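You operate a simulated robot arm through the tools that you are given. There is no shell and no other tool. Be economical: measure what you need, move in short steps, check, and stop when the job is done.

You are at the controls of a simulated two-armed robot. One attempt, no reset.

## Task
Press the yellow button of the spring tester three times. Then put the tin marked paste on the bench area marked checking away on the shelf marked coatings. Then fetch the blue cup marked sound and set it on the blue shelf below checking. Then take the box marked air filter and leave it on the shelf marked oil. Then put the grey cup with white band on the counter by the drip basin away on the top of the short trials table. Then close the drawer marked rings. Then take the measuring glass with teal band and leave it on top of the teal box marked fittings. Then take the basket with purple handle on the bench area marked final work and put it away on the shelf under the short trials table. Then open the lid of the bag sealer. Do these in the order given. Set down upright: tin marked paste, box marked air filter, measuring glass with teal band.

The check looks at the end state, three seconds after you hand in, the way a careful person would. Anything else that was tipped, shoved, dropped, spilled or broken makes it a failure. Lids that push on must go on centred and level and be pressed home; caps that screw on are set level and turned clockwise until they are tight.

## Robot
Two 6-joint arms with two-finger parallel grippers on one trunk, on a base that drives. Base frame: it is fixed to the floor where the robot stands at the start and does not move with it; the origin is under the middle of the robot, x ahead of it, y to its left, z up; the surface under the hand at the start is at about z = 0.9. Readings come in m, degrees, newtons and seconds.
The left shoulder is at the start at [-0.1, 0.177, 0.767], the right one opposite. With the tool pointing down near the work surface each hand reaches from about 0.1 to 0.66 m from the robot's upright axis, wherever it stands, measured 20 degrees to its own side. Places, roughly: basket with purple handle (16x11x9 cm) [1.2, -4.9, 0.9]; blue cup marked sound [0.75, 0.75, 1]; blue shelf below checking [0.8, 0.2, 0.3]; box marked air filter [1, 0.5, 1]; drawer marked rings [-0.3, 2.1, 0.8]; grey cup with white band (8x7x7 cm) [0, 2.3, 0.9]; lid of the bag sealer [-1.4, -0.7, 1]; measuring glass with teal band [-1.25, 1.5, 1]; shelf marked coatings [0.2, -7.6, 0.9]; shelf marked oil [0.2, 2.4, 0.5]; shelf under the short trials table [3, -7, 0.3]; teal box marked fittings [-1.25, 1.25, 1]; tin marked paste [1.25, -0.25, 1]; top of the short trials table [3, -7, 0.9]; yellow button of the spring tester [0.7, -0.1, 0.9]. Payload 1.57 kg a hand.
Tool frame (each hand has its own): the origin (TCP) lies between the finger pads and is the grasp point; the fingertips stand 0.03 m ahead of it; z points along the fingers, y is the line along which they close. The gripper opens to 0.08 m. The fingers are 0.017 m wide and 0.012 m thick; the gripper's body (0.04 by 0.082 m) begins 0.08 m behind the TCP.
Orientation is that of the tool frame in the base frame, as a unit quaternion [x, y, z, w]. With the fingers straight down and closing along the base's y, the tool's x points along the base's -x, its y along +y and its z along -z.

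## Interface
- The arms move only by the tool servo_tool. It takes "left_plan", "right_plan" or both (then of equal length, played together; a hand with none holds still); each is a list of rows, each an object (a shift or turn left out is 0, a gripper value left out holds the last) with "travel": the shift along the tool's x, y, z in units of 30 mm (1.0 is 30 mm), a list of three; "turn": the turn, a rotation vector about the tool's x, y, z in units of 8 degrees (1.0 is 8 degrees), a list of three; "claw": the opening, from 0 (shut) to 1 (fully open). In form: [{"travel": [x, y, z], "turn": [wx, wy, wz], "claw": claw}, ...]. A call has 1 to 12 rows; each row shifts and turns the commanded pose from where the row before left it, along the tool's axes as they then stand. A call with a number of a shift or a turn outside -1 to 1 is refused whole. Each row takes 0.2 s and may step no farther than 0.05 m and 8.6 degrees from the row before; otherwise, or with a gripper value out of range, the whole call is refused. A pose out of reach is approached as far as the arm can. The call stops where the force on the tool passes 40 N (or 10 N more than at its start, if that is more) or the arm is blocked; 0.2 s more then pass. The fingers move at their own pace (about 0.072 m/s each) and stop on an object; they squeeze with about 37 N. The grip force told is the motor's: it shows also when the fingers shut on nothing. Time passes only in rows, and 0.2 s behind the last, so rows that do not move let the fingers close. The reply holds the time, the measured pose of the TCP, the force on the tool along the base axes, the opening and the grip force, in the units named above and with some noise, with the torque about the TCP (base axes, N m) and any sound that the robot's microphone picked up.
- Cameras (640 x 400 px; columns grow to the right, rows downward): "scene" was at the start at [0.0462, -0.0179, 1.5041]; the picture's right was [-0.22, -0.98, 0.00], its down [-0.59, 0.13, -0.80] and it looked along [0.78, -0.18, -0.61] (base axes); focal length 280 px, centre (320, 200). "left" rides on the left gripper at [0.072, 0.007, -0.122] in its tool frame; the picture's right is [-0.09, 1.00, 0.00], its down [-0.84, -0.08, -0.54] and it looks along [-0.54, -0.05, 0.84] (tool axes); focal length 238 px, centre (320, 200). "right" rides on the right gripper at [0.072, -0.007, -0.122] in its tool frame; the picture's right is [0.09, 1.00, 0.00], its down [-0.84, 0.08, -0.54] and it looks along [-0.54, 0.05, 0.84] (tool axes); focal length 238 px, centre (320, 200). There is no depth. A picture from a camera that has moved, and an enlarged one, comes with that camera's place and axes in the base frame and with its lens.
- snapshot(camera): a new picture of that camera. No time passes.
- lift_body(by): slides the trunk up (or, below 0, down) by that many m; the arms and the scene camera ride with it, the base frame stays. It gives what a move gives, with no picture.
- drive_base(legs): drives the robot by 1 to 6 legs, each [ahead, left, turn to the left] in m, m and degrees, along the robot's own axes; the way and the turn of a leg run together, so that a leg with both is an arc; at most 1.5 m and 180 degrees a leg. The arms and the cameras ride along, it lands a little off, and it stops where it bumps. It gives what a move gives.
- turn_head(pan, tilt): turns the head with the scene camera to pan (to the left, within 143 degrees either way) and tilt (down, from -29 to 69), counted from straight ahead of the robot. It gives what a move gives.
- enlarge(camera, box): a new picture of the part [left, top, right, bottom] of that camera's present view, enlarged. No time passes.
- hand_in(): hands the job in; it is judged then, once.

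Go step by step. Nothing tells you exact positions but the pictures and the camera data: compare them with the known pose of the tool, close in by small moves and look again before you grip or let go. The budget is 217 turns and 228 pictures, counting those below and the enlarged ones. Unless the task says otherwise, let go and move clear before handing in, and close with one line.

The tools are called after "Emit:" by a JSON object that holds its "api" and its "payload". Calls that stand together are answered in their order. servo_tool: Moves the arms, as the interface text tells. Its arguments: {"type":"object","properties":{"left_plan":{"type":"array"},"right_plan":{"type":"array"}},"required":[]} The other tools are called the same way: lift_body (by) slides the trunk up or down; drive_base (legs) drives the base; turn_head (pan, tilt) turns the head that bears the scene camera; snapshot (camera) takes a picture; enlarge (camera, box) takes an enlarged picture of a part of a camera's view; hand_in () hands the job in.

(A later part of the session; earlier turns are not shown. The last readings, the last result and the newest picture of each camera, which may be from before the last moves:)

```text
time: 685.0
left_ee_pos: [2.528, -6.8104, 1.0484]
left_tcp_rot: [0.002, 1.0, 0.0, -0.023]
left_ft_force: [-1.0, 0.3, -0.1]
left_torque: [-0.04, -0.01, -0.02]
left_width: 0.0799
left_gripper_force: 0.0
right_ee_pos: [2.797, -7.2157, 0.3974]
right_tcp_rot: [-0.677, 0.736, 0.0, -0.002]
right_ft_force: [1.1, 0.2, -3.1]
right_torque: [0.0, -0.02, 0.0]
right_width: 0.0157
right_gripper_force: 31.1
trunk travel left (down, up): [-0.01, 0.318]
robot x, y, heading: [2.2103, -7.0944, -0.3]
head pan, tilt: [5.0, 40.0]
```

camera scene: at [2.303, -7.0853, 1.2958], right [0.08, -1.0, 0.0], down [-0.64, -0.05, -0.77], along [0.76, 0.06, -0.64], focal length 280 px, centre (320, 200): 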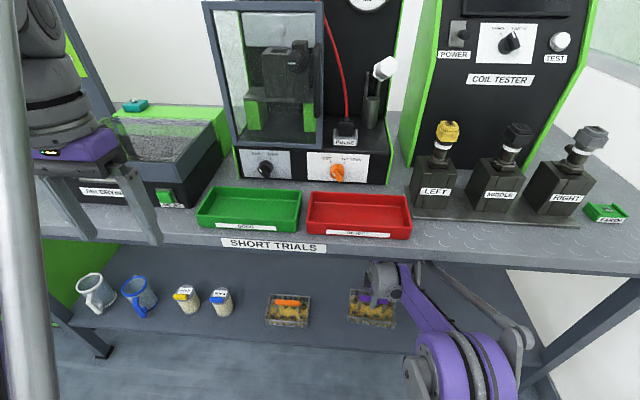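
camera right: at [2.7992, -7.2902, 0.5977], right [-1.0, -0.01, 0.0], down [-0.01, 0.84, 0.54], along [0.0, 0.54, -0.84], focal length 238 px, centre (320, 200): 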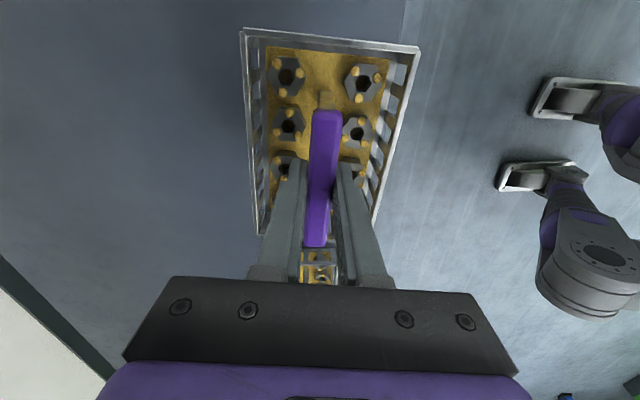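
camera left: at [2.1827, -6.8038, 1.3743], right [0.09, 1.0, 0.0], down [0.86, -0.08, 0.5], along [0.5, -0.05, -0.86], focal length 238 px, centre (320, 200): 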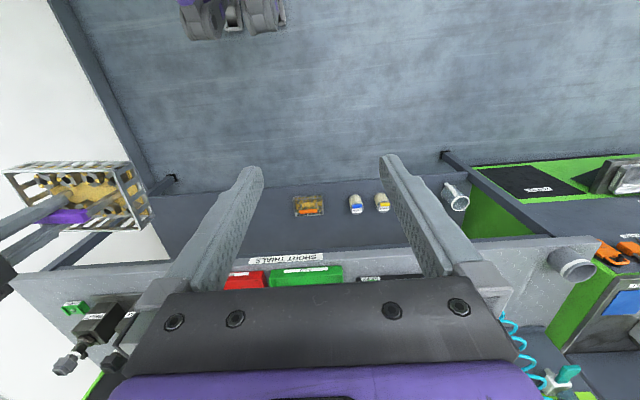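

Emit:
{"api": "servo_tool", "payload": {"right_plan": [{"travel": [0, 0, 0.15]}, {}]}}

Emit:
{"api": "servo_tool", "payload": {"right_plan": [{"travel": [0, 0, 0.12]}, {}]}}

Emit:
{"api": "servo_tool", "payload": {"right_plan": [{"travel": [0, 0, 0.12]}, {}]}}

Emit:
{"api": "servo_tool", "payload": {"right_plan": [{"travel": [0, 0, 0.1]}, {}]}}

Emit:
{"api": "servo_tool", "payload": {"right_plan": [{"travel": [0, 0, 0.1]}, {}]}}

Emit:
{"api": "snapshot", "payload": {"camera": "right"}}

```text
time: 685.6
left_ee_pos: [2.5289, -6.8111, 1.05]
left_tcp_rot: [0.002, 1.0, 0.0, -0.023]
left_ft_force: [-0.3, 0.5, -0.5]
left_torque: [0.02, 0.0, 0.01]
left_width: 0.0797
left_gripper_force: 0.0
right_ee_pos: [2.7972, -7.2161, 0.393]
right_tcp_rot: [-0.676, 0.737, -0.001, 0.0]
right_ft_force: [0.2, 1.4, -2.4]
right_torque: [-0.01, 0.04, -0.02]
right_width: 0.0157
right_gripper_force: 31.7
trunk travel left (down, up): [-0.01, 0.318]
robot x, y, heading: [2.2035, -7.0948, -0.1]
head pan, tilt: [5.0, 40.0]
```

```text
time: 686.2
left_ee_pos: [2.5281, -6.8103, 1.0494]
left_tcp_rot: [0.002, 1.0, 0.001, -0.023]
left_ft_force: [0.1, 0.0, 0.3]
left_torque: [0.01, -0.02, 0.01]
left_width: 0.0799
left_gripper_force: 0.0
right_ee_pos: [2.7964, -7.2143, 0.3895]
right_tcp_rot: [-0.676, 0.737, -0.001, 0.0]
right_ft_force: [-0.1, 0.2, -3.1]
right_torque: [0.0, 0.0, 0.02]
right_width: 0.0158
right_gripper_force: 31.0
trunk travel left (down, up): [-0.01, 0.318]
robot x, y, heading: [2.2093, -7.0914, -0.2]
head pan, tilt: [5.0, 40.0]
```

```text
time: 686.8
left_ee_pos: [2.5283, -6.8112, 1.0495]
left_tcp_rot: [0.001, 1.0, 0.0, -0.023]
left_ft_force: [-0.2, 0.0, 1.2]
left_torque: [0.03, 0.03, -0.03]
left_width: 0.0799
left_gripper_force: 0.1
right_ee_pos: [2.7974, -7.2165, 0.3856]
right_tcp_rot: [-0.677, 0.736, 0.0, 0.0]
right_ft_force: [0.6, -0.4, -2.5]
right_torque: [0.0, 0.04, 0.0]
right_width: 0.0156
right_gripper_force: 31.4
trunk travel left (down, up): [-0.01, 0.318]
robot x, y, heading: [2.2081, -7.0955, -0.1]
head pan, tilt: [5.0, 40.0]
```

```text
time: 687.4
left_ee_pos: [2.5273, -6.8101, 1.0495]
left_tcp_rot: [0.002, 1.0, 0.0, -0.024]
left_ft_force: [0.0, 0.3, -0.3]
left_torque: [-0.01, 0.0, -0.01]
left_width: 0.0803
left_gripper_force: 0.0
right_ee_pos: [2.7963, -7.2158, 0.3823]
right_tcp_rot: [-0.676, 0.737, 0.0, -0.001]
right_ft_force: [-0.2, 0.0, -3.6]
right_torque: [0.0, 0.0, 0.0]
right_width: 0.0155
right_gripper_force: 31.4
trunk travel left (down, up): [-0.01, 0.318]
robot x, y, heading: [2.2145, -7.091, -0.2]
head pan, tilt: [5.0, 40.0]
```

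```text
time: 688.0
left_ee_pos: [2.5282, -6.8106, 1.0493]
left_tcp_rot: [0.002, 1.0, 0.001, -0.024]
left_ft_force: [0.1, -0.2, -1.0]
left_torque: [0.01, 0.02, -0.01]
left_width: 0.0798
left_gripper_force: 0.1
right_ee_pos: [2.7968, -7.2155, 0.3789]
right_tcp_rot: [-0.676, 0.737, 0.0, -0.001]
right_ft_force: [0.1, -0.4, -2.7]
right_torque: [0.01, 0.01, 0.0]
right_width: 0.0155
right_gripper_force: 31.2
trunk travel left (down, up): [-0.01, 0.318]
robot x, y, heading: [2.213, -7.0961, -0.2]
head pan, tilt: [5.0, 40.0]
```

```text
48 pictures are left
camera right: at [2.798, -7.2887, 0.5009], right [-1.0, -0.01, 0.0], down [-0.01, 0.84, 0.54], along [0.0, 0.54, -0.84], focal length 238 px, centre (320, 200)
```

right: 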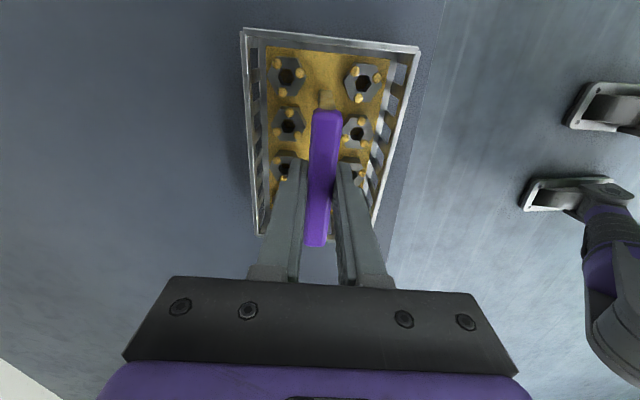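

Emit:
{"api": "servo_tool", "payload": {"right_plan": [{"travel": [0, 0, 0.1]}, {}]}}

Emit:
{"api": "servo_tool", "payload": {"right_plan": [{"travel": [0, 0, 0.1]}, {}]}}

Emit:
{"api": "servo_tool", "payload": {"right_plan": [{"travel": [0, 0, 0.1]}, {}]}}

Emit:
{"api": "servo_tool", "payload": {"right_plan": [{"travel": [0, 0, 0.1]}, {}]}}

Emit:
{"api": "servo_tool", "payload": {"right_plan": [{"travel": [0, 0, 0.1]}, {}]}}

```text
time: 688.6
left_ee_pos: [2.5252, -6.8106, 1.05]
left_tcp_rot: [0.003, 1.0, 0.0, -0.023]
left_ft_force: [-0.7, -0.3, -0.3]
left_torque: [0.03, -0.01, 0.01]
left_width: 0.0798
left_gripper_force: 0.2
right_ee_pos: [2.7966, -7.2161, 0.379]
right_tcp_rot: [-0.676, 0.737, -0.001, -0.001]
right_ft_force: [-0.7, -3.4, 30.8]
right_torque: [0.01, 0.04, 0.02]
right_width: 0.0156
right_gripper_force: 30.9
trunk travel left (down, up): [-0.01, 0.318]
robot x, y, heading: [2.2083, -7.0948, 0.1]
head pan, tilt: [5.0, 40.0]
```

```text
time: 689.0
left_ee_pos: [2.5261, -6.8108, 1.049]
left_tcp_rot: [0.001, 1.0, -0.001, -0.022]
left_ft_force: [-0.5, -0.7, 1.1]
left_torque: [0.03, 0.02, 0.03]
left_width: 0.0799
left_gripper_force: 0.0
right_ee_pos: [2.797, -7.216, 0.3795]
right_tcp_rot: [-0.676, 0.737, -0.001, -0.001]
right_ft_force: [-5.3, 0.1, 18.3]
right_torque: [0.15, 0.2, 0.04]
right_width: 0.0157
right_gripper_force: 31.1
trunk travel left (down, up): [-0.01, 0.318]
robot x, y, heading: [2.2102, -7.0964, -0.1]
head pan, tilt: [5.0, 40.0]
stopped in row 1 (right hand): the force on the tool passed its limit at 46 N (the readings are from after the stop); the commanded pose is now the measured one
```

```text
time: 689.4
left_ee_pos: [2.5268, -6.811, 1.0483]
left_tcp_rot: [0.002, 1.0, -0.001, -0.023]
left_ft_force: [-0.4, -0.1, 1.0]
left_torque: [-0.02, 0.01, -0.03]
left_width: 0.0801
left_gripper_force: 0.1
right_ee_pos: [2.7968, -7.2161, 0.3785]
right_tcp_rot: [-0.676, 0.737, 0.001, -0.002]
right_ft_force: [-6.1, 0.2, 21.7]
right_torque: [0.11, 0.25, 0.05]
right_width: 0.0158
right_gripper_force: 31.0
trunk travel left (down, up): [-0.01, 0.318]
robot x, y, heading: [2.2075, -7.0954, -0.2]
head pan, tilt: [5.0, 40.0]
stopped in row 1 (right hand): the force on the tool passed its limit at 46 N (the readings are from after the stop); the commanded pose is now the measured one
```

```text
time: 689.7
left_ee_pos: [2.5273, -6.8103, 1.0489]
left_tcp_rot: [0.001, 1.0, -0.001, -0.024]
left_ft_force: [0.5, 0.1, -0.2]
left_torque: [-0.01, 0.0, 0.01]
left_width: 0.0799
left_gripper_force: 0.0
right_ee_pos: [2.7969, -7.2159, 0.3796]
right_tcp_rot: [-0.676, 0.736, 0.001, -0.001]
right_ft_force: [-5.5, -0.1, 21.6]
right_torque: [0.13, 0.17, 0.04]
right_width: 0.0155
right_gripper_force: 31.2
trunk travel left (down, up): [-0.01, 0.318]
robot x, y, heading: [2.2073, -7.0951, -0.2]
head pan, tilt: [5.0, 40.0]
stopped in row 1 (right hand): the force on the tool passed its limit at 46 N (the readings are from after the stop); the commanded pose is now the measured one
```

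```text
time: 690.1
left_ee_pos: [2.5275, -6.8099, 1.0489]
left_tcp_rot: [0.002, 1.0, 0.0, -0.023]
left_ft_force: [-0.4, 0.6, -0.2]
left_torque: [0.0, -0.03, -0.04]
left_width: 0.0802
left_gripper_force: 0.1
right_ee_pos: [2.7966, -7.2157, 0.3787]
right_tcp_rot: [-0.677, 0.736, 0.0, -0.002]
right_ft_force: [-6.0, -0.6, 21.2]
right_torque: [0.06, 0.15, 0.01]
right_width: 0.0153
right_gripper_force: 31.3
trunk travel left (down, up): [-0.01, 0.318]
robot x, y, heading: [2.207, -7.0951, -0.7]
head pan, tilt: [5.0, 40.0]
stopped in row 1 (right hand): the force on the tool passed its limit at 45 N (the readings are from after the stop); the commanded pose is now the measured one
```

The basket is firmly on the shelf. I'll release to half-open, lift clear of the bar and back out.

Emit:
{"api": "servo_tool", "payload": {"right_plan": [{"travel": [0, 0, -0.03]}, {"claw": 0.4}, {"claw": 0.6}, {"claw": 0.6}]}}

Emit:
{"api": "servo_tool", "payload": {"right_plan": [{"travel": [0, 0, -0.4]}, {"travel": [0, 0, -0.8]}, {"travel": [0, 0, -0.8]}, {"travel": [0, 0, -0.6]}, {"travel": [0, 0.8, 0]}, {"travel": [0, 0.8, 0]}, {"travel": [0, 0.8, 0]}, {"travel": [0, 0.8, 0]}, {}]}}

Emit:
{"api": "drive_base", "payload": {"legs": [[-0.35, 0, 0]]}}

Emit:
{"api": "snapshot", "payload": {"camera": "scene"}}

```text
time: 691.1
left_ee_pos: [2.5279, -6.8118, 1.0493]
left_tcp_rot: [0.002, 1.0, 0.0, -0.023]
left_ft_force: [0.3, 0.2, 0.2]
left_torque: [0.0, 0.02, 0.01]
left_width: 0.0799
left_gripper_force: 0.1
right_ee_pos: [2.7972, -7.2158, 0.3779]
right_tcp_rot: [-0.676, 0.737, 0.0, -0.001]
right_ft_force: [-0.4, 1.0, -0.3]
right_torque: [-0.01, -0.02, 0.03]
right_width: 0.0479
right_gripper_force: 0.0
trunk travel left (down, up): [-0.01, 0.318]
robot x, y, heading: [2.2099, -7.0932, -0.2]
head pan, tilt: [5.0, 40.0]
```

```text
time: 693.1
left_ee_pos: [2.5294, -6.8103, 1.0483]
left_tcp_rot: [0.003, 1.0, 0.001, -0.024]
left_ft_force: [0.0, 0.0, -0.4]
left_torque: [0.0, 0.0, 0.0]
left_width: 0.0801
left_gripper_force: 0.1
right_ee_pos: [2.7045, -7.2096, 0.4549]
right_tcp_rot: [-0.677, 0.736, 0.0, -0.001]
right_ft_force: [0.7, 0.8, 0.7]
right_torque: [-0.01, 0.04, -0.01]
right_width: 0.0478
right_gripper_force: 0.0
trunk travel left (down, up): [-0.01, 0.318]
robot x, y, heading: [2.2107, -7.0888, -0.1]
head pan, tilt: [5.0, 40.0]
```

```text
time: 695.4
left_ee_pos: [2.1757, -6.8095, 1.0489]
left_tcp_rot: [-0.001, 1.0, 0.0, -0.023]
left_ft_force: [-0.3, -0.7, -0.4]
left_torque: [0.01, -0.03, 0.01]
left_width: 0.0802
left_gripper_force: 0.0
right_ee_pos: [2.3541, -7.2067, 0.4547]
right_tcp_rot: [-0.678, 0.735, 0.0, -0.001]
right_ft_force: [0.3, -0.3, -0.4]
right_torque: [0.01, 0.0, 0.04]
right_width: 0.048
right_gripper_force: 0.0
trunk travel left (down, up): [-0.01, 0.318]
robot x, y, heading: [1.8567, -7.09, -0.1]
head pan, tilt: [5.0, 40.0]
```

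```text
47 pictures are left
camera scene: at [1.951, -7.0842, 1.2958], right [0.09, -1.0, 0.0], down [-0.64, -0.06, -0.77], along [0.76, 0.07, -0.64], focal length 280 px, centre (320, 200)
```

scene: 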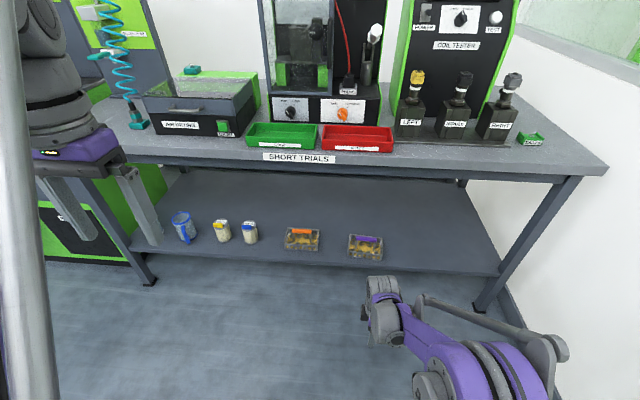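

The basket is placed. Last job is the bag sealer lid: I'll raise the trunk and arm, and drive to the packing table.

Emit:
{"api": "lift_body", "payload": {"by": 0.2}}

Emit:
{"api": "servo_tool", "payload": {"right_plan": [{"travel": [0, 0, -1]}, {"travel": [0, 0, -1]}, {"travel": [0, 0, -1]}, {"travel": [0, 0, -1]}, {"travel": [0, 0, -1]}, {"travel": [0, 0, -1]}, {"travel": [0, 0, -1]}, {"travel": [0, 0, -1]}, {"travel": [0, 0, -1]}, {"travel": [0, 0, -1]}, {"travel": [0, 0, -1]}, {"travel": [0, 0, -1]}]}}

Emit:
{"api": "servo_tool", "payload": {"right_plan": [{"travel": [0, 0, -1]}, {"travel": [0, 0, -1]}, {"travel": [0, 0, -1]}, {"travel": [0, 0, -1]}, {"travel": [0, 0, -1]}]}}

Emit:
{"api": "drive_base", "payload": {"legs": [[0, 0, 90], [0.5, 0, 0], [0, 1.1, 0], [0, 1.0, 0]]}}

```text
time: 697.5
left_ee_pos: [2.1757, -6.8094, 1.2496]
left_tcp_rot: [-0.001, 1.0, -0.001, -0.024]
left_ft_force: [0.8, 0.8, -0.7]
left_torque: [-0.02, 0.0, -0.02]
left_width: 0.08
left_gripper_force: 0.0
right_ee_pos: [2.3522, -7.2064, 0.6551]
right_tcp_rot: [-0.678, 0.736, 0.0, -0.001]
right_ft_force: [-0.2, 0.0, 0.6]
right_torque: [0.0, 0.01, -0.03]
right_width: 0.0483
right_gripper_force: 0.0
trunk travel left (down, up): [-0.21, 0.118]
robot x, y, heading: [1.8561, -7.0935, -0.3]
head pan, tilt: [5.0, 40.0]
```

```text
time: 700.1
left_ee_pos: [2.1764, -6.8085, 1.2488]
left_tcp_rot: [-0.001, 1.0, -0.001, -0.023]
left_ft_force: [0.6, -0.4, -0.4]
left_torque: [0.02, -0.02, 0.02]
left_width: 0.0802
left_gripper_force: 0.0
right_ee_pos: [2.352, -7.2066, 1.0166]
right_tcp_rot: [-0.677, 0.736, 0.0, -0.001]
right_ft_force: [-0.4, -0.6, 0.2]
right_torque: [-0.03, 0.0, 0.0]
right_width: 0.0479
right_gripper_force: 0.1
trunk travel left (down, up): [-0.21, 0.118]
robot x, y, heading: [1.8567, -7.0906, -0.1]
head pan, tilt: [5.0, 40.0]
```

```text
time: 701.4
left_ee_pos: [2.1752, -6.8091, 1.2485]
left_tcp_rot: [0.001, 1.0, 0.0, -0.023]
left_ft_force: [0.8, 0.8, 0.5]
left_torque: [-0.01, 0.0, 0.01]
left_width: 0.08
left_gripper_force: 0.1
right_ee_pos: [2.3506, -7.2067, 1.1521]
right_tcp_rot: [-0.678, 0.735, 0.0, -0.001]
right_ft_force: [0.5, -1.4, -0.3]
right_torque: [-0.06, 0.01, -0.01]
right_width: 0.0478
right_gripper_force: 0.1
right hand out of reach, approached as far as the arm can: row 5
trunk travel left (down, up): [-0.21, 0.118]
robot x, y, heading: [1.8593, -7.0937, -0.0]
head pan, tilt: [5.0, 40.0]
```

```text
time: 726.0
left_ee_pos: [-0.433, -6.0959, 1.2491]
left_tcp_rot: [-0.673, 0.739, -0.018, -0.017]
left_ft_force: [-0.1, -0.8, -0.1]
left_torque: [-0.03, 0.01, -0.01]
left_width: 0.0802
left_gripper_force: 0.0
right_ee_pos: [-0.021, -5.9593, 1.1513]
right_tcp_rot: [0.996, -0.087, 0.001, 0.002]
right_ft_force: [0.4, -0.9, -0.6]
right_torque: [0.01, -0.01, 0.02]
right_width: 0.048
right_gripper_force: 0.0
trunk travel left (down, up): [-0.21, 0.118]
robot x, y, heading: [-0.181, -6.4392, 84.9]
head pan, tilt: [5.0, 40.0]
```

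Emit:
{"api": "drive_base", "payload": {"legs": [[0, 0.1, 5.1], [1.5, 0, 0], [1.5, 0, 0]]}}

Emit:
{"api": "drive_base", "payload": {"legs": [[1.4, 0, 0]]}}

```text
time: 741.5
left_ee_pos: [-0.5492, -3.1379, 1.2491]
left_tcp_rot: [-0.703, 0.711, -0.016, -0.017]
left_ft_force: [0.0, -0.5, -0.3]
left_torque: [-0.02, -0.01, 0.02]
left_width: 0.0801
left_gripper_force: 0.1
right_ee_pos: [-0.1495, -2.967, 1.1522]
right_tcp_rot: [0.999, -0.048, 0.001, 0.001]
right_ft_force: [-0.1, 0.3, -0.2]
right_torque: [0.01, -0.02, -0.03]
right_width: 0.048
right_gripper_force: 0.1
trunk travel left (down, up): [-0.21, 0.118]
robot x, y, heading: [-0.2682, -3.4586, 89.2]
head pan, tilt: [5.0, 40.0]
```

```text
time: 748.4
left_ee_pos: [-0.5266, -1.7507, 1.2489]
left_tcp_rot: [-0.701, 0.713, -0.017, -0.017]
left_ft_force: [-0.1, -0.5, -0.8]
left_torque: [0.0, -0.02, -0.01]
left_width: 0.0802
left_gripper_force: 0.1
right_ee_pos: [-0.1269, -1.5831, 1.1509]
right_tcp_rot: [0.999, -0.05, 0.001, 0.001]
right_ft_force: [0.5, -0.1, -0.1]
right_torque: [0.0, -0.01, 0.0]
right_width: 0.048
right_gripper_force: 0.0
trunk travel left (down, up): [-0.21, 0.118]
robot x, y, heading: [-0.2514, -2.0731, 88.9]
head pan, tilt: [5.0, 40.0]
```

Emit:
{"api": "drive_base", "payload": {"legs": [[1.3, 0, 1.1], [0, 0, 90]]}}

Emit:
{"api": "turn_head", "payload": {"pan": 0, "tilt": 35}}

Emit:
{"api": "snapshot", "payload": {"camera": "scene"}}

```text
time: 758.7
left_ee_pos: [-0.5501, -1.0426, 1.2493]
left_tcp_rot: [1.0, -0.019, 0.023, 0.001]
left_ft_force: [-0.1, 0.0, 0.6]
left_torque: [0.02, 0.02, 0.02]
left_width: 0.08
left_gripper_force: 0.1
right_ee_pos: [-0.7108, -0.6388, 1.1521]
right_tcp_rot: [0.748, 0.663, 0.001, 0.0]
right_ft_force: [0.1, -0.7, -0.7]
right_torque: [0.0, 0.0, -0.01]
right_width: 0.048
right_gripper_force: 0.1
trunk travel left (down, up): [-0.21, 0.118]
robot x, y, heading: [-0.2187, -0.7722, 177.7]
head pan, tilt: [5.0, 40.0]
```

```text
time: 759.4
left_ee_pos: [-0.551, -1.0423, 1.2488]
left_tcp_rot: [1.0, -0.02, 0.022, -0.001]
left_ft_force: [0.6, 1.0, 0.3]
left_torque: [-0.02, 0.0, 0.0]
left_width: 0.08
left_gripper_force: 0.1
right_ee_pos: [-0.7112, -0.6374, 1.1514]
right_tcp_rot: [0.747, 0.664, 0.002, 0.001]
right_ft_force: [-0.3, 0.2, -0.2]
right_torque: [0.0, -0.01, -0.01]
right_width: 0.048
right_gripper_force: 0.1
trunk travel left (down, up): [-0.21, 0.118]
robot x, y, heading: [-0.2206, -0.7755, 177.6]
head pan, tilt: [0.0, 35.0]
```

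```text
46 pictures are left
camera scene: at [-0.2694, -0.7679, 1.5075], right [0.04, 1.0, 0.0], down [0.57, -0.02, -0.82], along [-0.82, 0.03, -0.57], focal length 280 px, centre (320, 200)
```

scene: 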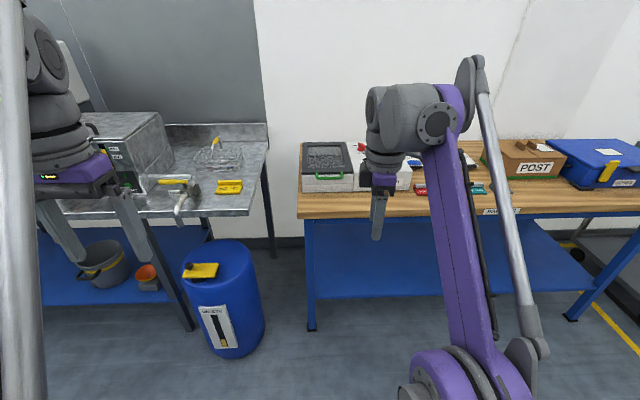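

Emit:
{"api": "servo_tool", "payload": {"right_plan": [{"travel": [1, 0, 0]}, {"travel": [1, 0, 0]}, {"travel": [1, 0, 0]}, {"travel": [1, 0, 0]}, {"travel": [1, 0, 0]}]}}

Emit:
{"api": "enlarge", "payload": {"camera": "scene", "box": [280, 120, 480, 220]}}

```text
time: 760.6
left_ee_pos: [-0.5512, -1.0421, 1.2489]
left_tcp_rot: [1.0, -0.019, 0.022, 0.0]
left_ft_force: [-0.1, -0.1, -0.7]
left_torque: [-0.02, 0.0, 0.01]
left_width: 0.08
left_gripper_force: 0.0
right_ee_pos: [-0.6921, -0.4885, 1.1519]
right_tcp_rot: [0.748, 0.663, 0.001, -0.001]
right_ft_force: [-0.2, 1.1, 0.3]
right_torque: [0.0, 0.01, 0.01]
right_width: 0.048
right_gripper_force: 0.2
trunk travel left (down, up): [-0.21, 0.118]
robot x, y, heading: [-0.2211, -0.7697, 177.8]
head pan, tilt: [0.0, 35.0]
```

```text
3.20 times, centred on (380, 170) of scene
camera zoom: at [-0.2695, -0.7671, 1.5076], right [0.04, 1.0, 0.0], down [0.57, -0.02, -0.82], along [-0.82, 0.03, -0.57], focal length 896 px, centre (128, 296)
```

zoom: 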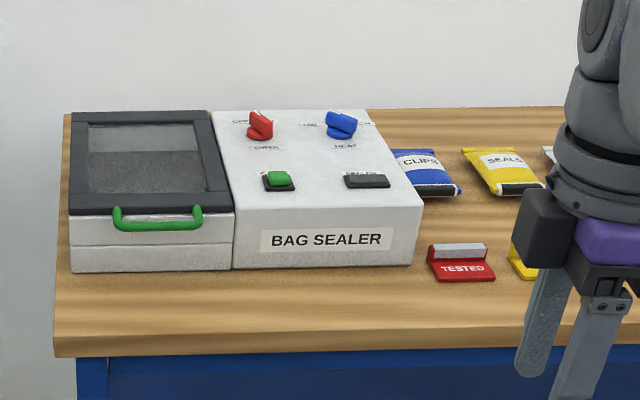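

The bag sealer has a glass lid with a green handle bar at about [-1.165, -0.70, 0.98] and a hinge at the back (x≈-1.44). I'll drive up to it, and then pitch the closed, rolled right hand about 60° forward to lift from under the handle.

Emit:
{"api": "drive_base", "payload": {"legs": [[0, 0.05, 2.2], [0.42, 0, 0]]}}

Emit:
{"api": "servo_tool", "payload": {"right_plan": [{"travel": [0, 0.8, -0.5], "claw": 0}, {"travel": [0, 0.8, 0]}, {"travel": [0, 0.8, 0]}, {"travel": [0, 0.8, 0]}, {"travel": [0, 0.8, 0]}, {}]}}

Emit:
{"api": "turn_head", "payload": {"pan": 0, "tilt": 40}}

Emit:
{"api": "snapshot", "payload": {"camera": "scene"}}

```text
time: 763.9
left_ee_pos: [-0.9611, -1.1096, 1.2496]
left_tcp_rot: [1.0, 0.003, 0.023, -0.001]
left_ft_force: [0.0, -0.3, 0.0]
left_torque: [0.01, 0.01, 0.04]
left_width: 0.0801
left_gripper_force: 0.1
right_ee_pos: [-1.1251, -0.5609, 1.1535]
right_tcp_rot: [0.733, 0.68, 0.001, 0.0]
right_ft_force: [-1.6, 1.1, -0.1]
right_torque: [0.01, 0.0, -0.01]
right_width: 0.0481
right_gripper_force: 0.0
trunk travel left (down, up): [-0.21, 0.118]
robot x, y, heading: [-0.6431, -0.8224, -180.0]
head pan, tilt: [0.0, 35.0]
```

```text
time: 765.3
left_ee_pos: [-0.9612, -1.1072, 1.2498]
left_tcp_rot: [1.0, 0.003, 0.023, 0.0]
left_ft_force: [0.2, 0.5, 0.4]
left_torque: [0.01, 0.02, -0.02]
left_width: 0.08
left_gripper_force: 0.1
right_ee_pos: [-1.0071, -0.5708, 1.1658]
right_tcp_rot: [0.733, 0.68, 0.001, 0.0]
right_ft_force: [-0.1, -0.4, 0.1]
right_torque: [0.0, -0.01, 0.02]
right_width: 0.0
right_gripper_force: 21.5
trunk travel left (down, up): [-0.21, 0.118]
robot x, y, heading: [-0.6404, -0.8234, -179.7]
head pan, tilt: [0.0, 35.0]
```

```text
time: 766.0
left_ee_pos: [-0.961, -1.1094, 1.2491]
left_tcp_rot: [1.0, 0.002, 0.023, -0.001]
left_ft_force: [-0.4, -0.2, -0.1]
left_torque: [0.01, -0.02, 0.01]
left_width: 0.0799
left_gripper_force: 0.1
right_ee_pos: [-1.0065, -0.57, 1.1648]
right_tcp_rot: [0.734, 0.68, 0.001, 0.0]
right_ft_force: [-0.5, 0.5, -1.2]
right_torque: [0.0, -0.02, 0.01]
right_width: 0.0001
right_gripper_force: 21.6
trunk travel left (down, up): [-0.21, 0.118]
robot x, y, heading: [-0.6441, -0.8226, -179.8]
head pan, tilt: [0.0, 40.0]
```

```text
44 pictures are left
camera scene: at [-0.6888, -0.8218, 1.5], right [0.0, 1.0, 0.0], down [0.64, 0.0, -0.77], along [-0.77, 0.0, -0.64], focal length 280 px, centre (320, 200)
```

scene: 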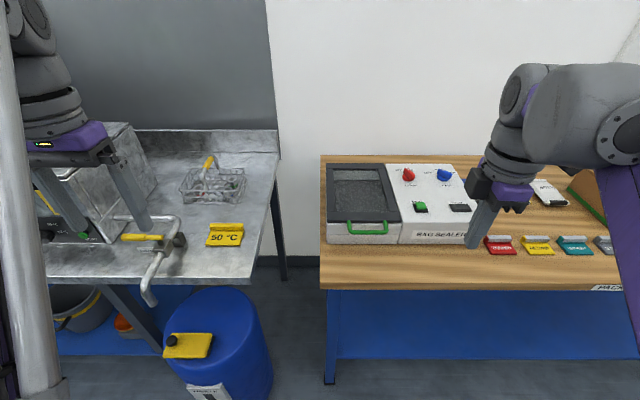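

Emit:
{"api": "enlarge", "payload": {"camera": "scene", "box": [310, 150, 490, 270]}}

```text
3.33 times, centred on (400, 210) of scene
camera zoom: at [-0.6888, -0.8218, 1.5], right [0.0, 1.0, 0.0], down [0.64, 0.0, -0.77], along [-0.77, 0.0, -0.64], focal length 933 px, centre (53, 167)
```

zoom: 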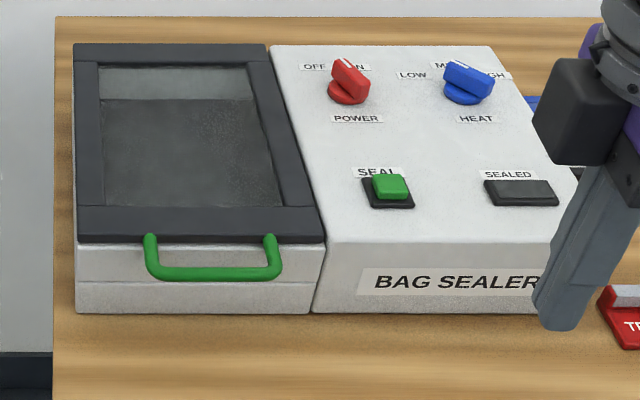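

Refined: handle bar at about [-1.20, -0.695, 0.96], lid front edge x≈-1.238, hinge x≈-1.52, table z≈0.865. Next I'll fix the yaw, pitch the hand 60° forward and drive closer.

Emit:
{"api": "servo_tool", "payload": {"right_plan": [{"turn": [0, 0, -0.54]}, {"turn": [0.95, 0, 0]}, {"turn": [0.95, 0, 0]}, {"turn": [0.95, 0, 0]}, {"turn": [0.95, 0, 0]}, {"turn": [0.95, 0, 0]}, {"turn": [0.95, 0, 0]}, {"turn": [0.95, 0, 0]}, {"turn": [0.85, 0, 0]}, {}]}}

Emit:
{"api": "drive_base", "payload": {"legs": [[0.19, 0, -0.2]]}}

Emit:
{"api": "snapshot", "payload": {"camera": "scene"}}

```text
time: 768.2
left_ee_pos: [-0.9608, -1.1076, 1.2486]
left_tcp_rot: [1.0, 0.003, 0.023, 0.0]
left_ft_force: [0.7, 0.4, 0.4]
left_torque: [0.01, 0.0, -0.01]
left_width: 0.0801
left_gripper_force: 0.0
right_ee_pos: [-1.0061, -0.5717, 1.1677]
right_tcp_rot: [0.612, 0.613, -0.352, -0.354]
right_ft_force: [0.3, -0.3, 0.1]
right_torque: [0.03, 0.04, -0.01]
right_width: 0.0
right_gripper_force: 21.6
trunk travel left (down, up): [-0.21, 0.118]
robot x, y, heading: [-0.6455, -0.8228, -179.8]
head pan, tilt: [0.0, 40.0]
```

```text
time: 769.7
left_ee_pos: [-1.151, -1.1085, 1.2476]
left_tcp_rot: [1.0, 0.001, 0.024, 0.0]
left_ft_force: [-0.6, -0.1, 0.8]
left_torque: [-0.03, 0.0, 0.05]
left_width: 0.08
left_gripper_force: 0.0
right_ee_pos: [-1.1956, -0.5707, 1.1665]
right_tcp_rot: [0.614, 0.612, -0.352, -0.353]
right_ft_force: [-0.5, -0.5, -0.2]
right_torque: [0.03, 0.0, 0.0]
right_width: 0.0001
right_gripper_force: 21.9
trunk travel left (down, up): [-0.21, 0.118]
robot x, y, heading: [-0.8353, -0.8242, -179.8]
head pan, tilt: [0.0, 40.0]
```

```text
42 pictures are left
camera scene: at [-0.8781, -0.8223, 1.5], right [0.0, 1.0, 0.0], down [0.64, 0.0, -0.77], along [-0.77, 0.0, -0.64], focal length 280 px, centre (320, 200)
```

scene: 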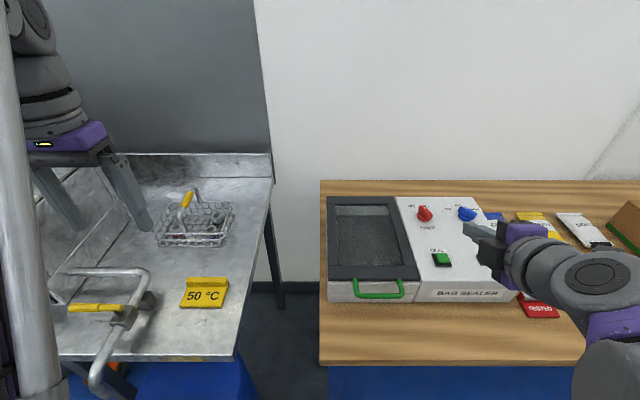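

Emit:
{"api": "servo_tool", "payload": {"right_plan": [{"travel": [-0.83, 0.333, -0.577]}, {"travel": [-0.83, 0.333, -0.577]}, {"travel": [-0.83, 0.333, -0.577]}, {"travel": [-0.83, 0.333, -0.577]}, {"travel": [-0.83, 0.333, -0.577]}, {"travel": [0, 0.871, 0.503]}, {"travel": [0, 0.871, 0.503]}, {"travel": [0, 0.871, 0.503]}, {"travel": [0, 0.871, 0.503]}, {"travel": [0, 0.871, 0.503]}, {"travel": [0, 0.871, 0.503]}, {"travel": [0, 0.871, 0.503]}]}}

Emit:
{"api": "snapshot", "payload": {"camera": "scene"}}

Emit:
{"api": "snapshot", "payload": {"camera": "right"}}

```text
time: 772.3
left_ee_pos: [-1.1517, -1.1086, 1.2488]
left_tcp_rot: [1.0, 0.001, 0.023, 0.0]
left_ft_force: [-0.8, 1.0, 0.4]
left_torque: [0.0, 0.01, -0.02]
left_width: 0.08
left_gripper_force: 0.1
right_ee_pos: [-1.1216, -0.7083, 0.9635]
right_tcp_rot: [0.614, 0.612, -0.352, -0.354]
right_ft_force: [-0.3, 1.5, -0.6]
right_torque: [0.01, 0.01, 0.01]
right_width: 0.0
right_gripper_force: 21.3
right hand out of reach, approached as far as the arm can: row 5, 6, 7, 8
trunk travel left (down, up): [-0.21, 0.118]
robot x, y, heading: [-0.8325, -0.8258, -179.9]
head pan, tilt: [0.0, 40.0]
```

```text
41 pictures are left
camera scene: at [-0.8779, -0.8223, 1.5], right [0.0, 1.0, 0.0], down [0.64, 0.0, -0.77], along [-0.77, 0.0, -0.64], focal length 280 px, centre (320, 200)
```

scene: 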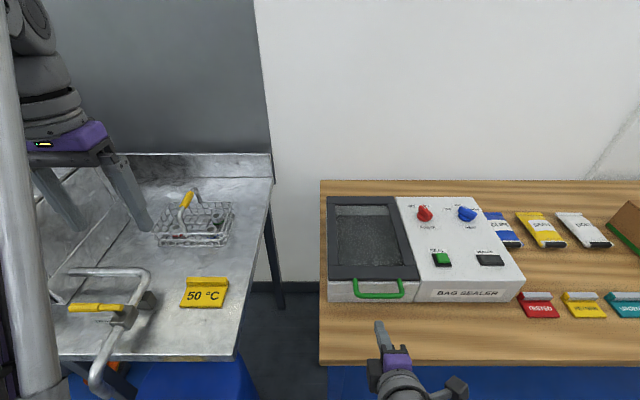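

```text
40 pictures are left
camera right: at [-1.0185, -0.6376, 1.0306], right [0.5, 0.09, -0.86], down [0.5, -0.84, 0.2], along [-0.7, -0.54, -0.47], focal length 238 px, centre (320, 200)
```

right: 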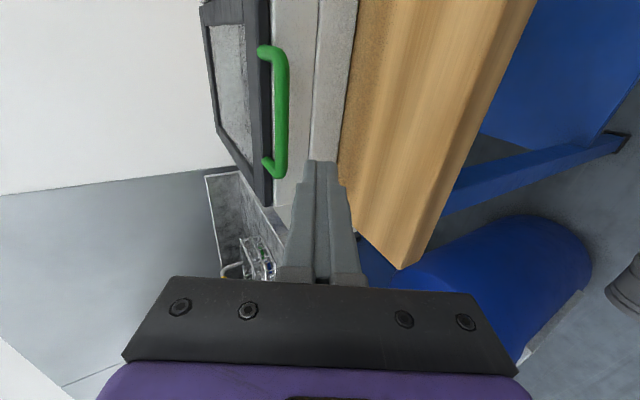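

Emit:
{"api": "servo_tool", "payload": {"right_plan": [{"travel": [0.22, 0.58, 0.33]}, {"travel": [0.22, 0.58, 0.33]}, {}]}}

Emit:
{"api": "enlarge", "payload": {"camera": "scene", "box": [310, 240, 470, 360]}}

Emit:
{"api": "snapshot", "payload": {"camera": "right"}}

```text
time: 773.1
left_ee_pos: [-1.1491, -1.1074, 1.2497]
left_tcp_rot: [1.0, 0.002, 0.023, 0.0]
left_ft_force: [-0.3, 0.2, -0.7]
left_torque: [-0.01, 0.0, 0.0]
left_width: 0.0802
left_gripper_force: 0.0
right_ee_pos: [-1.1204, -0.6966, 0.9261]
right_tcp_rot: [0.613, 0.612, -0.352, -0.354]
right_ft_force: [0.1, -0.4, 0.4]
right_torque: [-0.03, -0.01, 0.02]
right_width: 0.0001
right_gripper_force: 20.9
trunk travel left (down, up): [-0.21, 0.118]
robot x, y, heading: [-0.8329, -0.8234, -179.7]
head pan, tilt: [0.0, 40.0]
```

```text
3.33 times, centred on (390, 300) of scene
camera zoom: at [-0.8775, -0.8222, 1.5], right [0.0, 1.0, 0.0], down [0.64, 0.0, -0.77], along [-0.77, 0.0, -0.64], focal length 933 px, centre (87, -133)
```

zoom: 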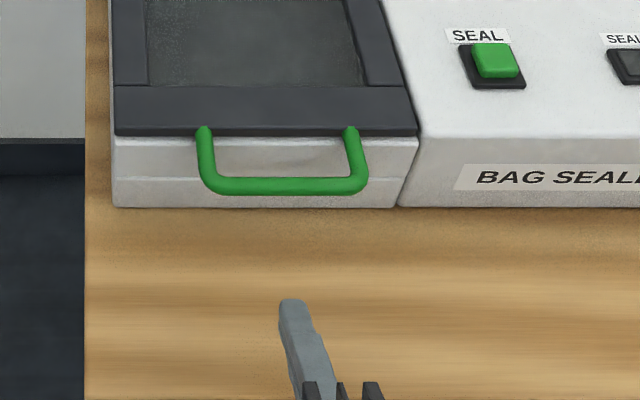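

```text
38 pictures are left
camera right: at [-1.0181, -0.6259, 0.9922], right [0.5, 0.09, -0.86], down [0.5, -0.84, 0.2], along [-0.7, -0.54, -0.47], focal length 238 px, centre (320, 200)
```

right: 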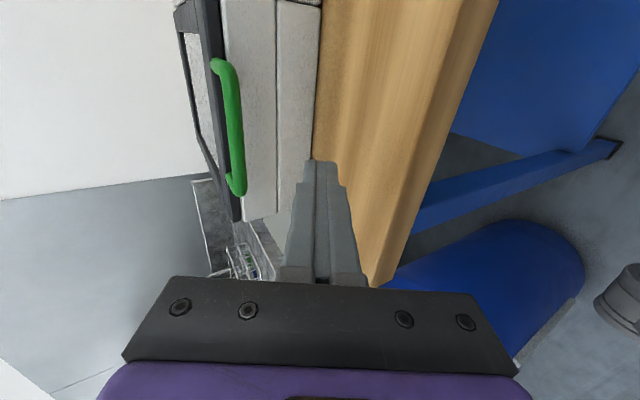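

The fingertips are below and in front of the bar. I'll slide forward under it.

Emit:
{"api": "servo_tool", "payload": {"right_plan": [{"travel": [0, -0.414, 0.718]}, {"travel": [0, -0.414, 0.718]}, {"travel": [0, -0.414, 0.718]}, {}]}}

Emit:
{"api": "enlarge", "payload": {"camera": "scene", "box": [310, 240, 470, 360]}}

Emit:
{"api": "snapshot", "payload": {"camera": "right"}}

```text
time: 774.1
left_ee_pos: [-1.1491, -1.1084, 1.2487]
left_tcp_rot: [1.0, 0.002, 0.022, 0.0]
left_ft_force: [0.5, 0.1, 0.6]
left_torque: [0.0, 0.01, -0.01]
left_width: 0.0801
left_gripper_force: 0.0
right_ee_pos: [-1.1959, -0.6943, 0.9268]
right_tcp_rot: [0.613, 0.612, -0.352, -0.354]
right_ft_force: [0.7, -0.4, -0.5]
right_torque: [0.0, 0.02, 0.01]
right_width: 0.0001
right_gripper_force: 21.6
trunk travel left (down, up): [-0.21, 0.118]
robot x, y, heading: [-0.8332, -0.8206, -180.1]
head pan, tilt: [0.0, 40.0]
```

```text
3.33 times, centred on (390, 300) of scene
camera zoom: at [-0.8769, -0.8221, 1.5], right [0.0, 1.0, 0.0], down [0.64, 0.0, -0.77], along [-0.77, 0.0, -0.64], focal length 933 px, centre (87, -133)
```

zoom: 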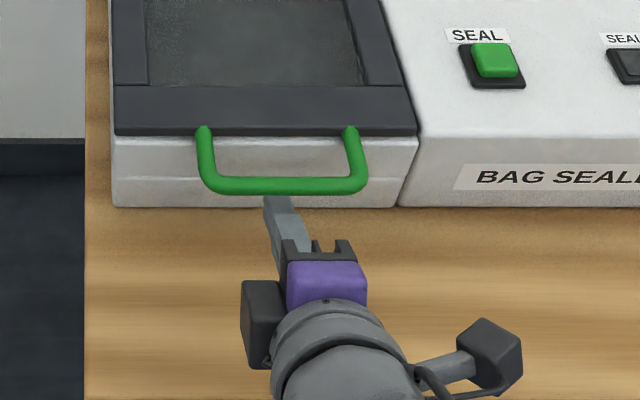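

```text
36 pictures are left
camera right: at [-1.0928, -0.6247, 0.9927], right [0.5, 0.09, -0.86], down [0.5, -0.84, 0.2], along [-0.7, -0.54, -0.47], focal length 238 px, centre (320, 200)
```

right: 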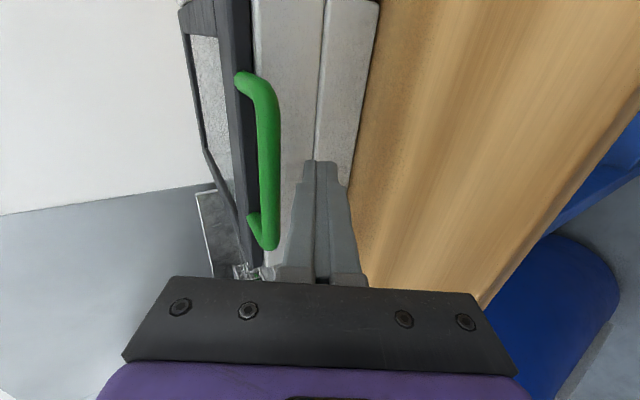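

The finger passes under the bar. I'll lift gently.

Emit:
{"api": "servo_tool", "payload": {"right_plan": [{"travel": [0, -0.289, -0.167]}, {"travel": [0, -0.289, -0.167]}, {"travel": [0, -0.289, -0.167]}, {"travel": [0, -0.289, -0.167]}, {}]}}

Emit:
{"api": "snapshot", "payload": {"camera": "scene"}}

Emit:
{"api": "snapshot", "payload": {"camera": "right"}}

```text
time: 775.3
left_ee_pos: [-1.1496, -1.1072, 1.2482]
left_tcp_rot: [1.0, 0.003, 0.023, -0.002]
left_ft_force: [0.7, 1.1, 0.4]
left_torque: [0.02, 0.01, -0.01]
left_width: 0.0798
left_gripper_force: 0.0
right_ee_pos: [-1.1953, -0.6955, 0.9642]
right_tcp_rot: [0.614, 0.612, -0.352, -0.354]
right_ft_force: [-0.1, 0.1, -1.1]
right_torque: [-0.01, 0.03, 0.04]
right_width: 0.0
right_gripper_force: 21.8
trunk travel left (down, up): [-0.21, 0.118]
robot x, y, heading: [-0.8325, -0.8238, -179.6]
head pan, tilt: [0.0, 40.0]
```

```text
35 pictures are left
camera scene: at [-0.8776, -0.8223, 1.5], right [0.0, 1.0, 0.0], down [0.64, 0.0, -0.77], along [-0.77, 0.0, -0.64], focal length 280 px, centre (320, 200)
```

scene: 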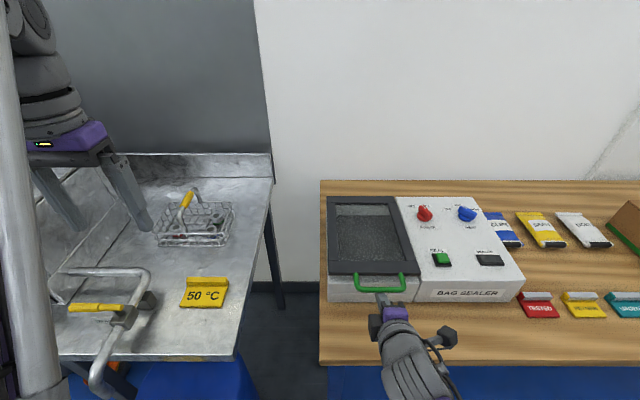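

```text
34 pictures are left
camera right: at [-1.0927, -0.6253, 1.031], right [0.5, 0.09, -0.86], down [0.5, -0.84, 0.2], along [-0.7, -0.54, -0.47], focal length 238 px, centre (320, 200)
```

right: 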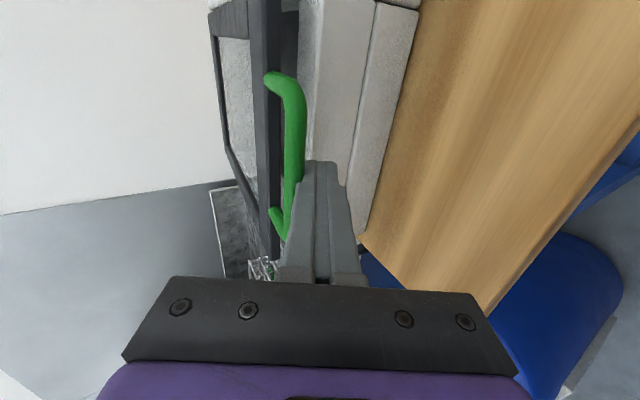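

The lid is lifting. I'll follow the arc around the hinge to about 30°.

Emit:
{"api": "servo_tool", "payload": {"right_plan": [{"travel": [0, -0.735, -0.26]}, {"travel": [0, -0.735, -0.26]}, {"travel": [0, -0.735, -0.26]}, {"travel": [0, -0.783, -0.088]}, {"travel": [0, -0.783, -0.088]}, {"travel": [0, -0.783, -0.088]}, {}]}}

Emit:
{"api": "snapshot", "payload": {"camera": "scene"}}

Emit:
{"api": "snapshot", "payload": {"camera": "right"}}

```text
time: 776.9
left_ee_pos: [-1.1498, -1.1083, 1.2487]
left_tcp_rot: [1.0, 0.002, 0.023, -0.001]
left_ft_force: [0.1, -0.8, 0.2]
left_torque: [0.0, -0.01, -0.01]
left_width: 0.0799
left_gripper_force: 0.0
right_ee_pos: [-1.2379, -0.6966, 1.1001]
right_tcp_rot: [0.614, 0.612, -0.351, -0.354]
right_ft_force: [0.5, -0.7, -0.4]
right_torque: [-0.01, -0.04, 0.0]
right_width: 0.0001
right_gripper_force: 21.2
trunk travel left (down, up): [-0.21, 0.118]
robot x, y, heading: [-0.8331, -0.8251, -179.7]
head pan, tilt: [0.0, 40.0]
```

```text
33 pictures are left
camera scene: at [-0.8776, -0.8223, 1.5], right [0.0, 1.0, 0.0], down [0.64, 0.0, -0.77], along [-0.77, 0.0, -0.64], focal length 280 px, centre (320, 200)
```

scene: 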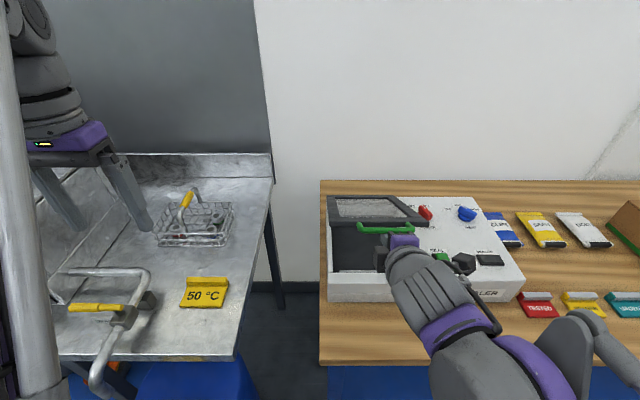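

```text
32 pictures are left
camera right: at [-1.1355, -0.6261, 1.1662], right [0.5, 0.09, -0.86], down [0.5, -0.84, 0.2], along [-0.7, -0.54, -0.47], focal length 238 px, centre (320, 200)
```

right: 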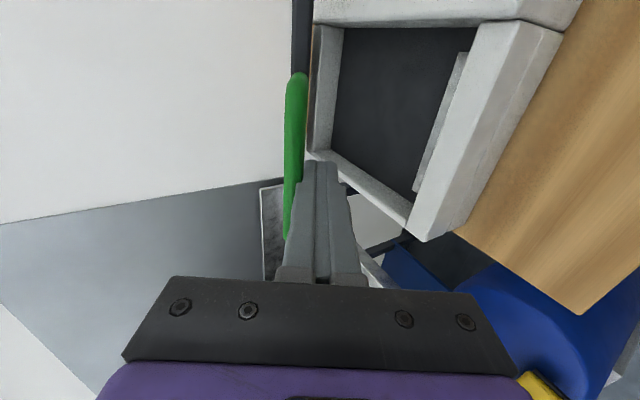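

The lid is at about 30°. I'll slide the finger forward under the lid, then keep raising and pushing back.

Emit:
{"api": "servo_tool", "payload": {"right_plan": [{"travel": [0, 0.03, 0.9]}, {"travel": [0, 0.03, 0.9]}, {}]}}

Emit:
{"api": "snapshot", "payload": {"camera": "right"}}

```text
time: 777.3
left_ee_pos: [-1.1491, -1.1078, 1.2481]
left_tcp_rot: [1.0, 0.001, 0.021, -0.001]
left_ft_force: [-0.6, -0.6, -0.2]
left_torque: [0.02, 0.0, -0.03]
left_width: 0.08
left_gripper_force: 0.0
right_ee_pos: [-1.2456, -0.6982, 1.0944]
right_tcp_rot: [0.613, 0.612, -0.352, -0.354]
right_ft_force: [19.1, 0.2, 10.5]
right_torque: [-0.03, 0.3, 0.08]
right_width: 0.0
right_gripper_force: 20.8
trunk travel left (down, up): [-0.21, 0.118]
robot x, y, heading: [-0.8307, -0.8225, -180.0]
head pan, tilt: [0.0, 40.0]
stopped in row 1 (right hand): the force on the tool passed its limit at 81 N (the readings are from after the stop); the commanded pose is now the measured one
```

```text
31 pictures are left
camera right: at [-1.1419, -0.6265, 1.1615], right [0.5, 0.09, -0.86], down [0.51, -0.84, 0.2], along [-0.7, -0.54, -0.46], focal length 238 px, centre (320, 200)
```

right: 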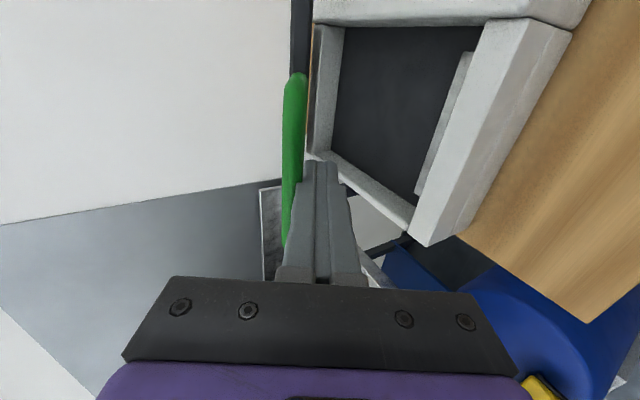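

The tip met the lid's front edge. I'll back off and lower the finger slightly to see whether the lid stays up by itself.

Emit:
{"api": "servo_tool", "payload": {"right_plan": [{"travel": [0, 0, -0.4]}, {"travel": [0, 0.3, 0]}, {"travel": [0, 0.4, 0]}, {}]}}

Emit:
{"api": "snapshot", "payload": {"camera": "right"}}

Emit:
{"api": "enlarge", "payload": {"camera": "scene", "box": [310, 160, 550, 320]}}

```text
time: 778.3
left_ee_pos: [-1.1501, -1.1078, 1.2474]
left_tcp_rot: [1.0, 0.001, 0.023, 0.0]
left_ft_force: [0.5, 0.2, -0.4]
left_torque: [0.01, -0.01, -0.02]
left_width: 0.0798
left_gripper_force: 0.0
right_ee_pos: [-1.2271, -0.6964, 1.081]
right_tcp_rot: [0.614, 0.612, -0.351, -0.354]
right_ft_force: [0.7, 0.4, -0.9]
right_torque: [0.0, -0.01, -0.04]
right_width: 0.0
right_gripper_force: 21.4
trunk travel left (down, up): [-0.21, 0.118]
robot x, y, heading: [-0.8328, -0.823, -179.9]
head pan, tilt: [0.0, 40.0]
```

```text
30 pictures are left
camera right: at [-1.1242, -0.6266, 1.1476], right [0.5, 0.09, -0.86], down [0.51, -0.84, 0.2], along [-0.7, -0.54, -0.47], focal length 238 px, centre (320, 200)
```

right: 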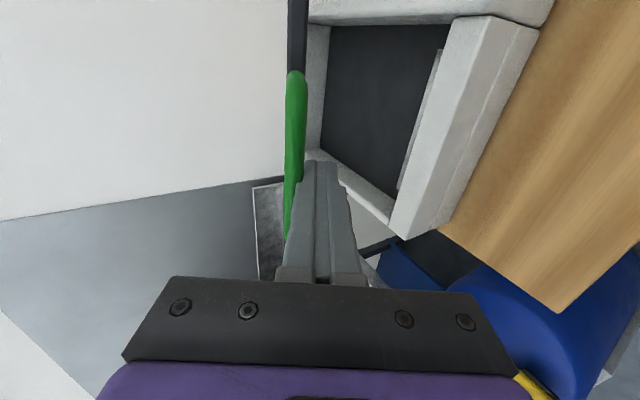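

```text
2.50 times, centred on (430, 240) of scene
camera zoom: at [-0.8777, -0.8222, 1.5], right [0.0, 1.0, 0.0], down [0.64, 0.0, -0.77], along [-0.77, 0.0, -0.64], focal length 700 px, centre (45, 100)
```

zoom: 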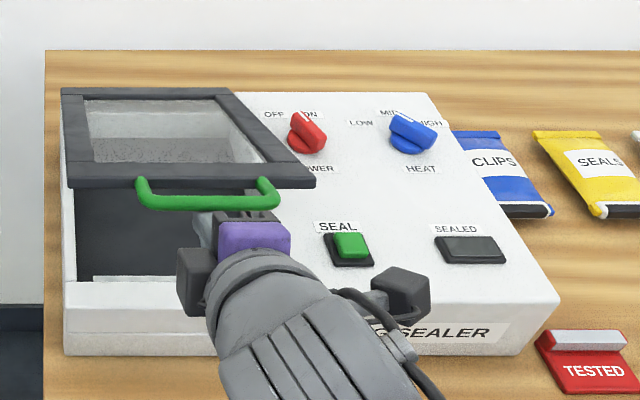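

The lid rests on my finger. I'll steepen the finger so its tip gets beneath the lid edge, advance along it, then pitch back to carry the lid from below.

Emit:
{"api": "servo_tool", "payload": {"right_plan": [{"turn": [-1, 0, 0]}, {"turn": [-1, 0, 0]}, {"turn": [-1, 0, 0]}, {"turn": [-1, 0, 0]}, {"turn": [-1, 0, 0]}, {"travel": [0, 0, 0.6]}, {"travel": [0, 0, 0.6]}, {}]}}

Emit:
{"api": "snapshot", "payload": {"camera": "right"}}

Emit:
{"api": "enlarge", "payload": {"camera": "scene", "box": [310, 160, 550, 320]}}

```text
time: 779.6
left_ee_pos: [-1.1482, -1.1082, 1.2486]
left_tcp_rot: [1.0, 0.001, 0.023, -0.001]
left_ft_force: [-0.3, -0.5, -0.4]
left_torque: [0.02, -0.04, 0.0]
left_width: 0.0799
left_gripper_force: 0.0
right_ee_pos: [-1.2222, -0.6978, 1.0763]
right_tcp_rot: [0.699, 0.696, -0.116, -0.119]
right_ft_force: [23.0, -0.7, 10.4]
right_torque: [-0.02, 0.21, 0.05]
right_width: 0.0
right_gripper_force: 21.2
trunk travel left (down, up): [-0.21, 0.118]
robot x, y, heading: [-0.8335, -0.8239, -179.8]
head pan, tilt: [0.0, 40.0]
stopped in row 6 (right hand): the force on the tool passed its limit at 43 N (the readings are from after the stop); the commanded pose is now the measured one
```

```text
28 pictures are left
camera right: at [-1.1878, -0.6265, 1.1924], right [0.94, 0.09, -0.33], down [0.25, -0.84, 0.48], along [-0.23, -0.54, -0.81], focal length 238 px, centre (320, 200)
```

right: 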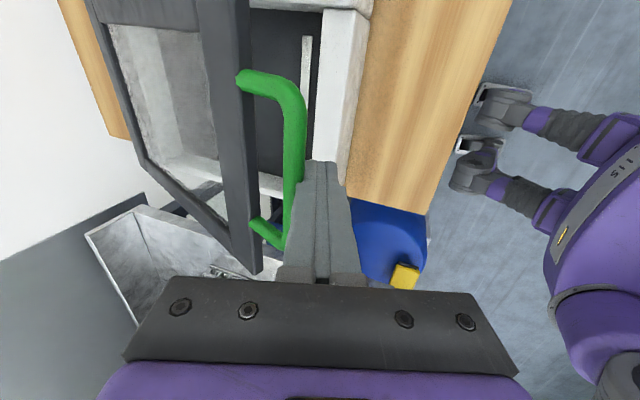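

```text
2.50 times, centred on (430, 240) of scene
camera zoom: at [-0.8744, -0.8225, 1.5001], right [0.0, 1.0, 0.0], down [0.64, 0.0, -0.77], along [-0.77, 0.0, -0.64], focal length 700 px, centre (45, 100)
```

zoom: 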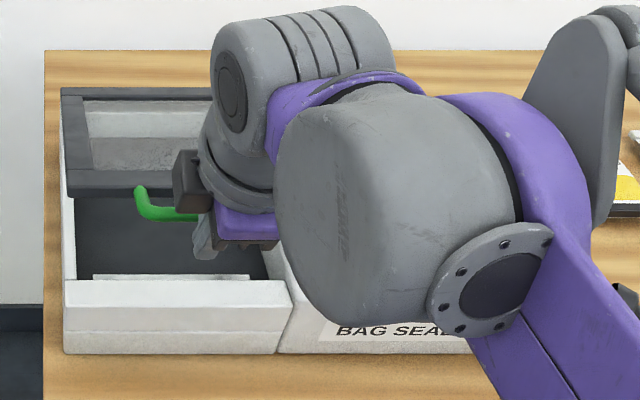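

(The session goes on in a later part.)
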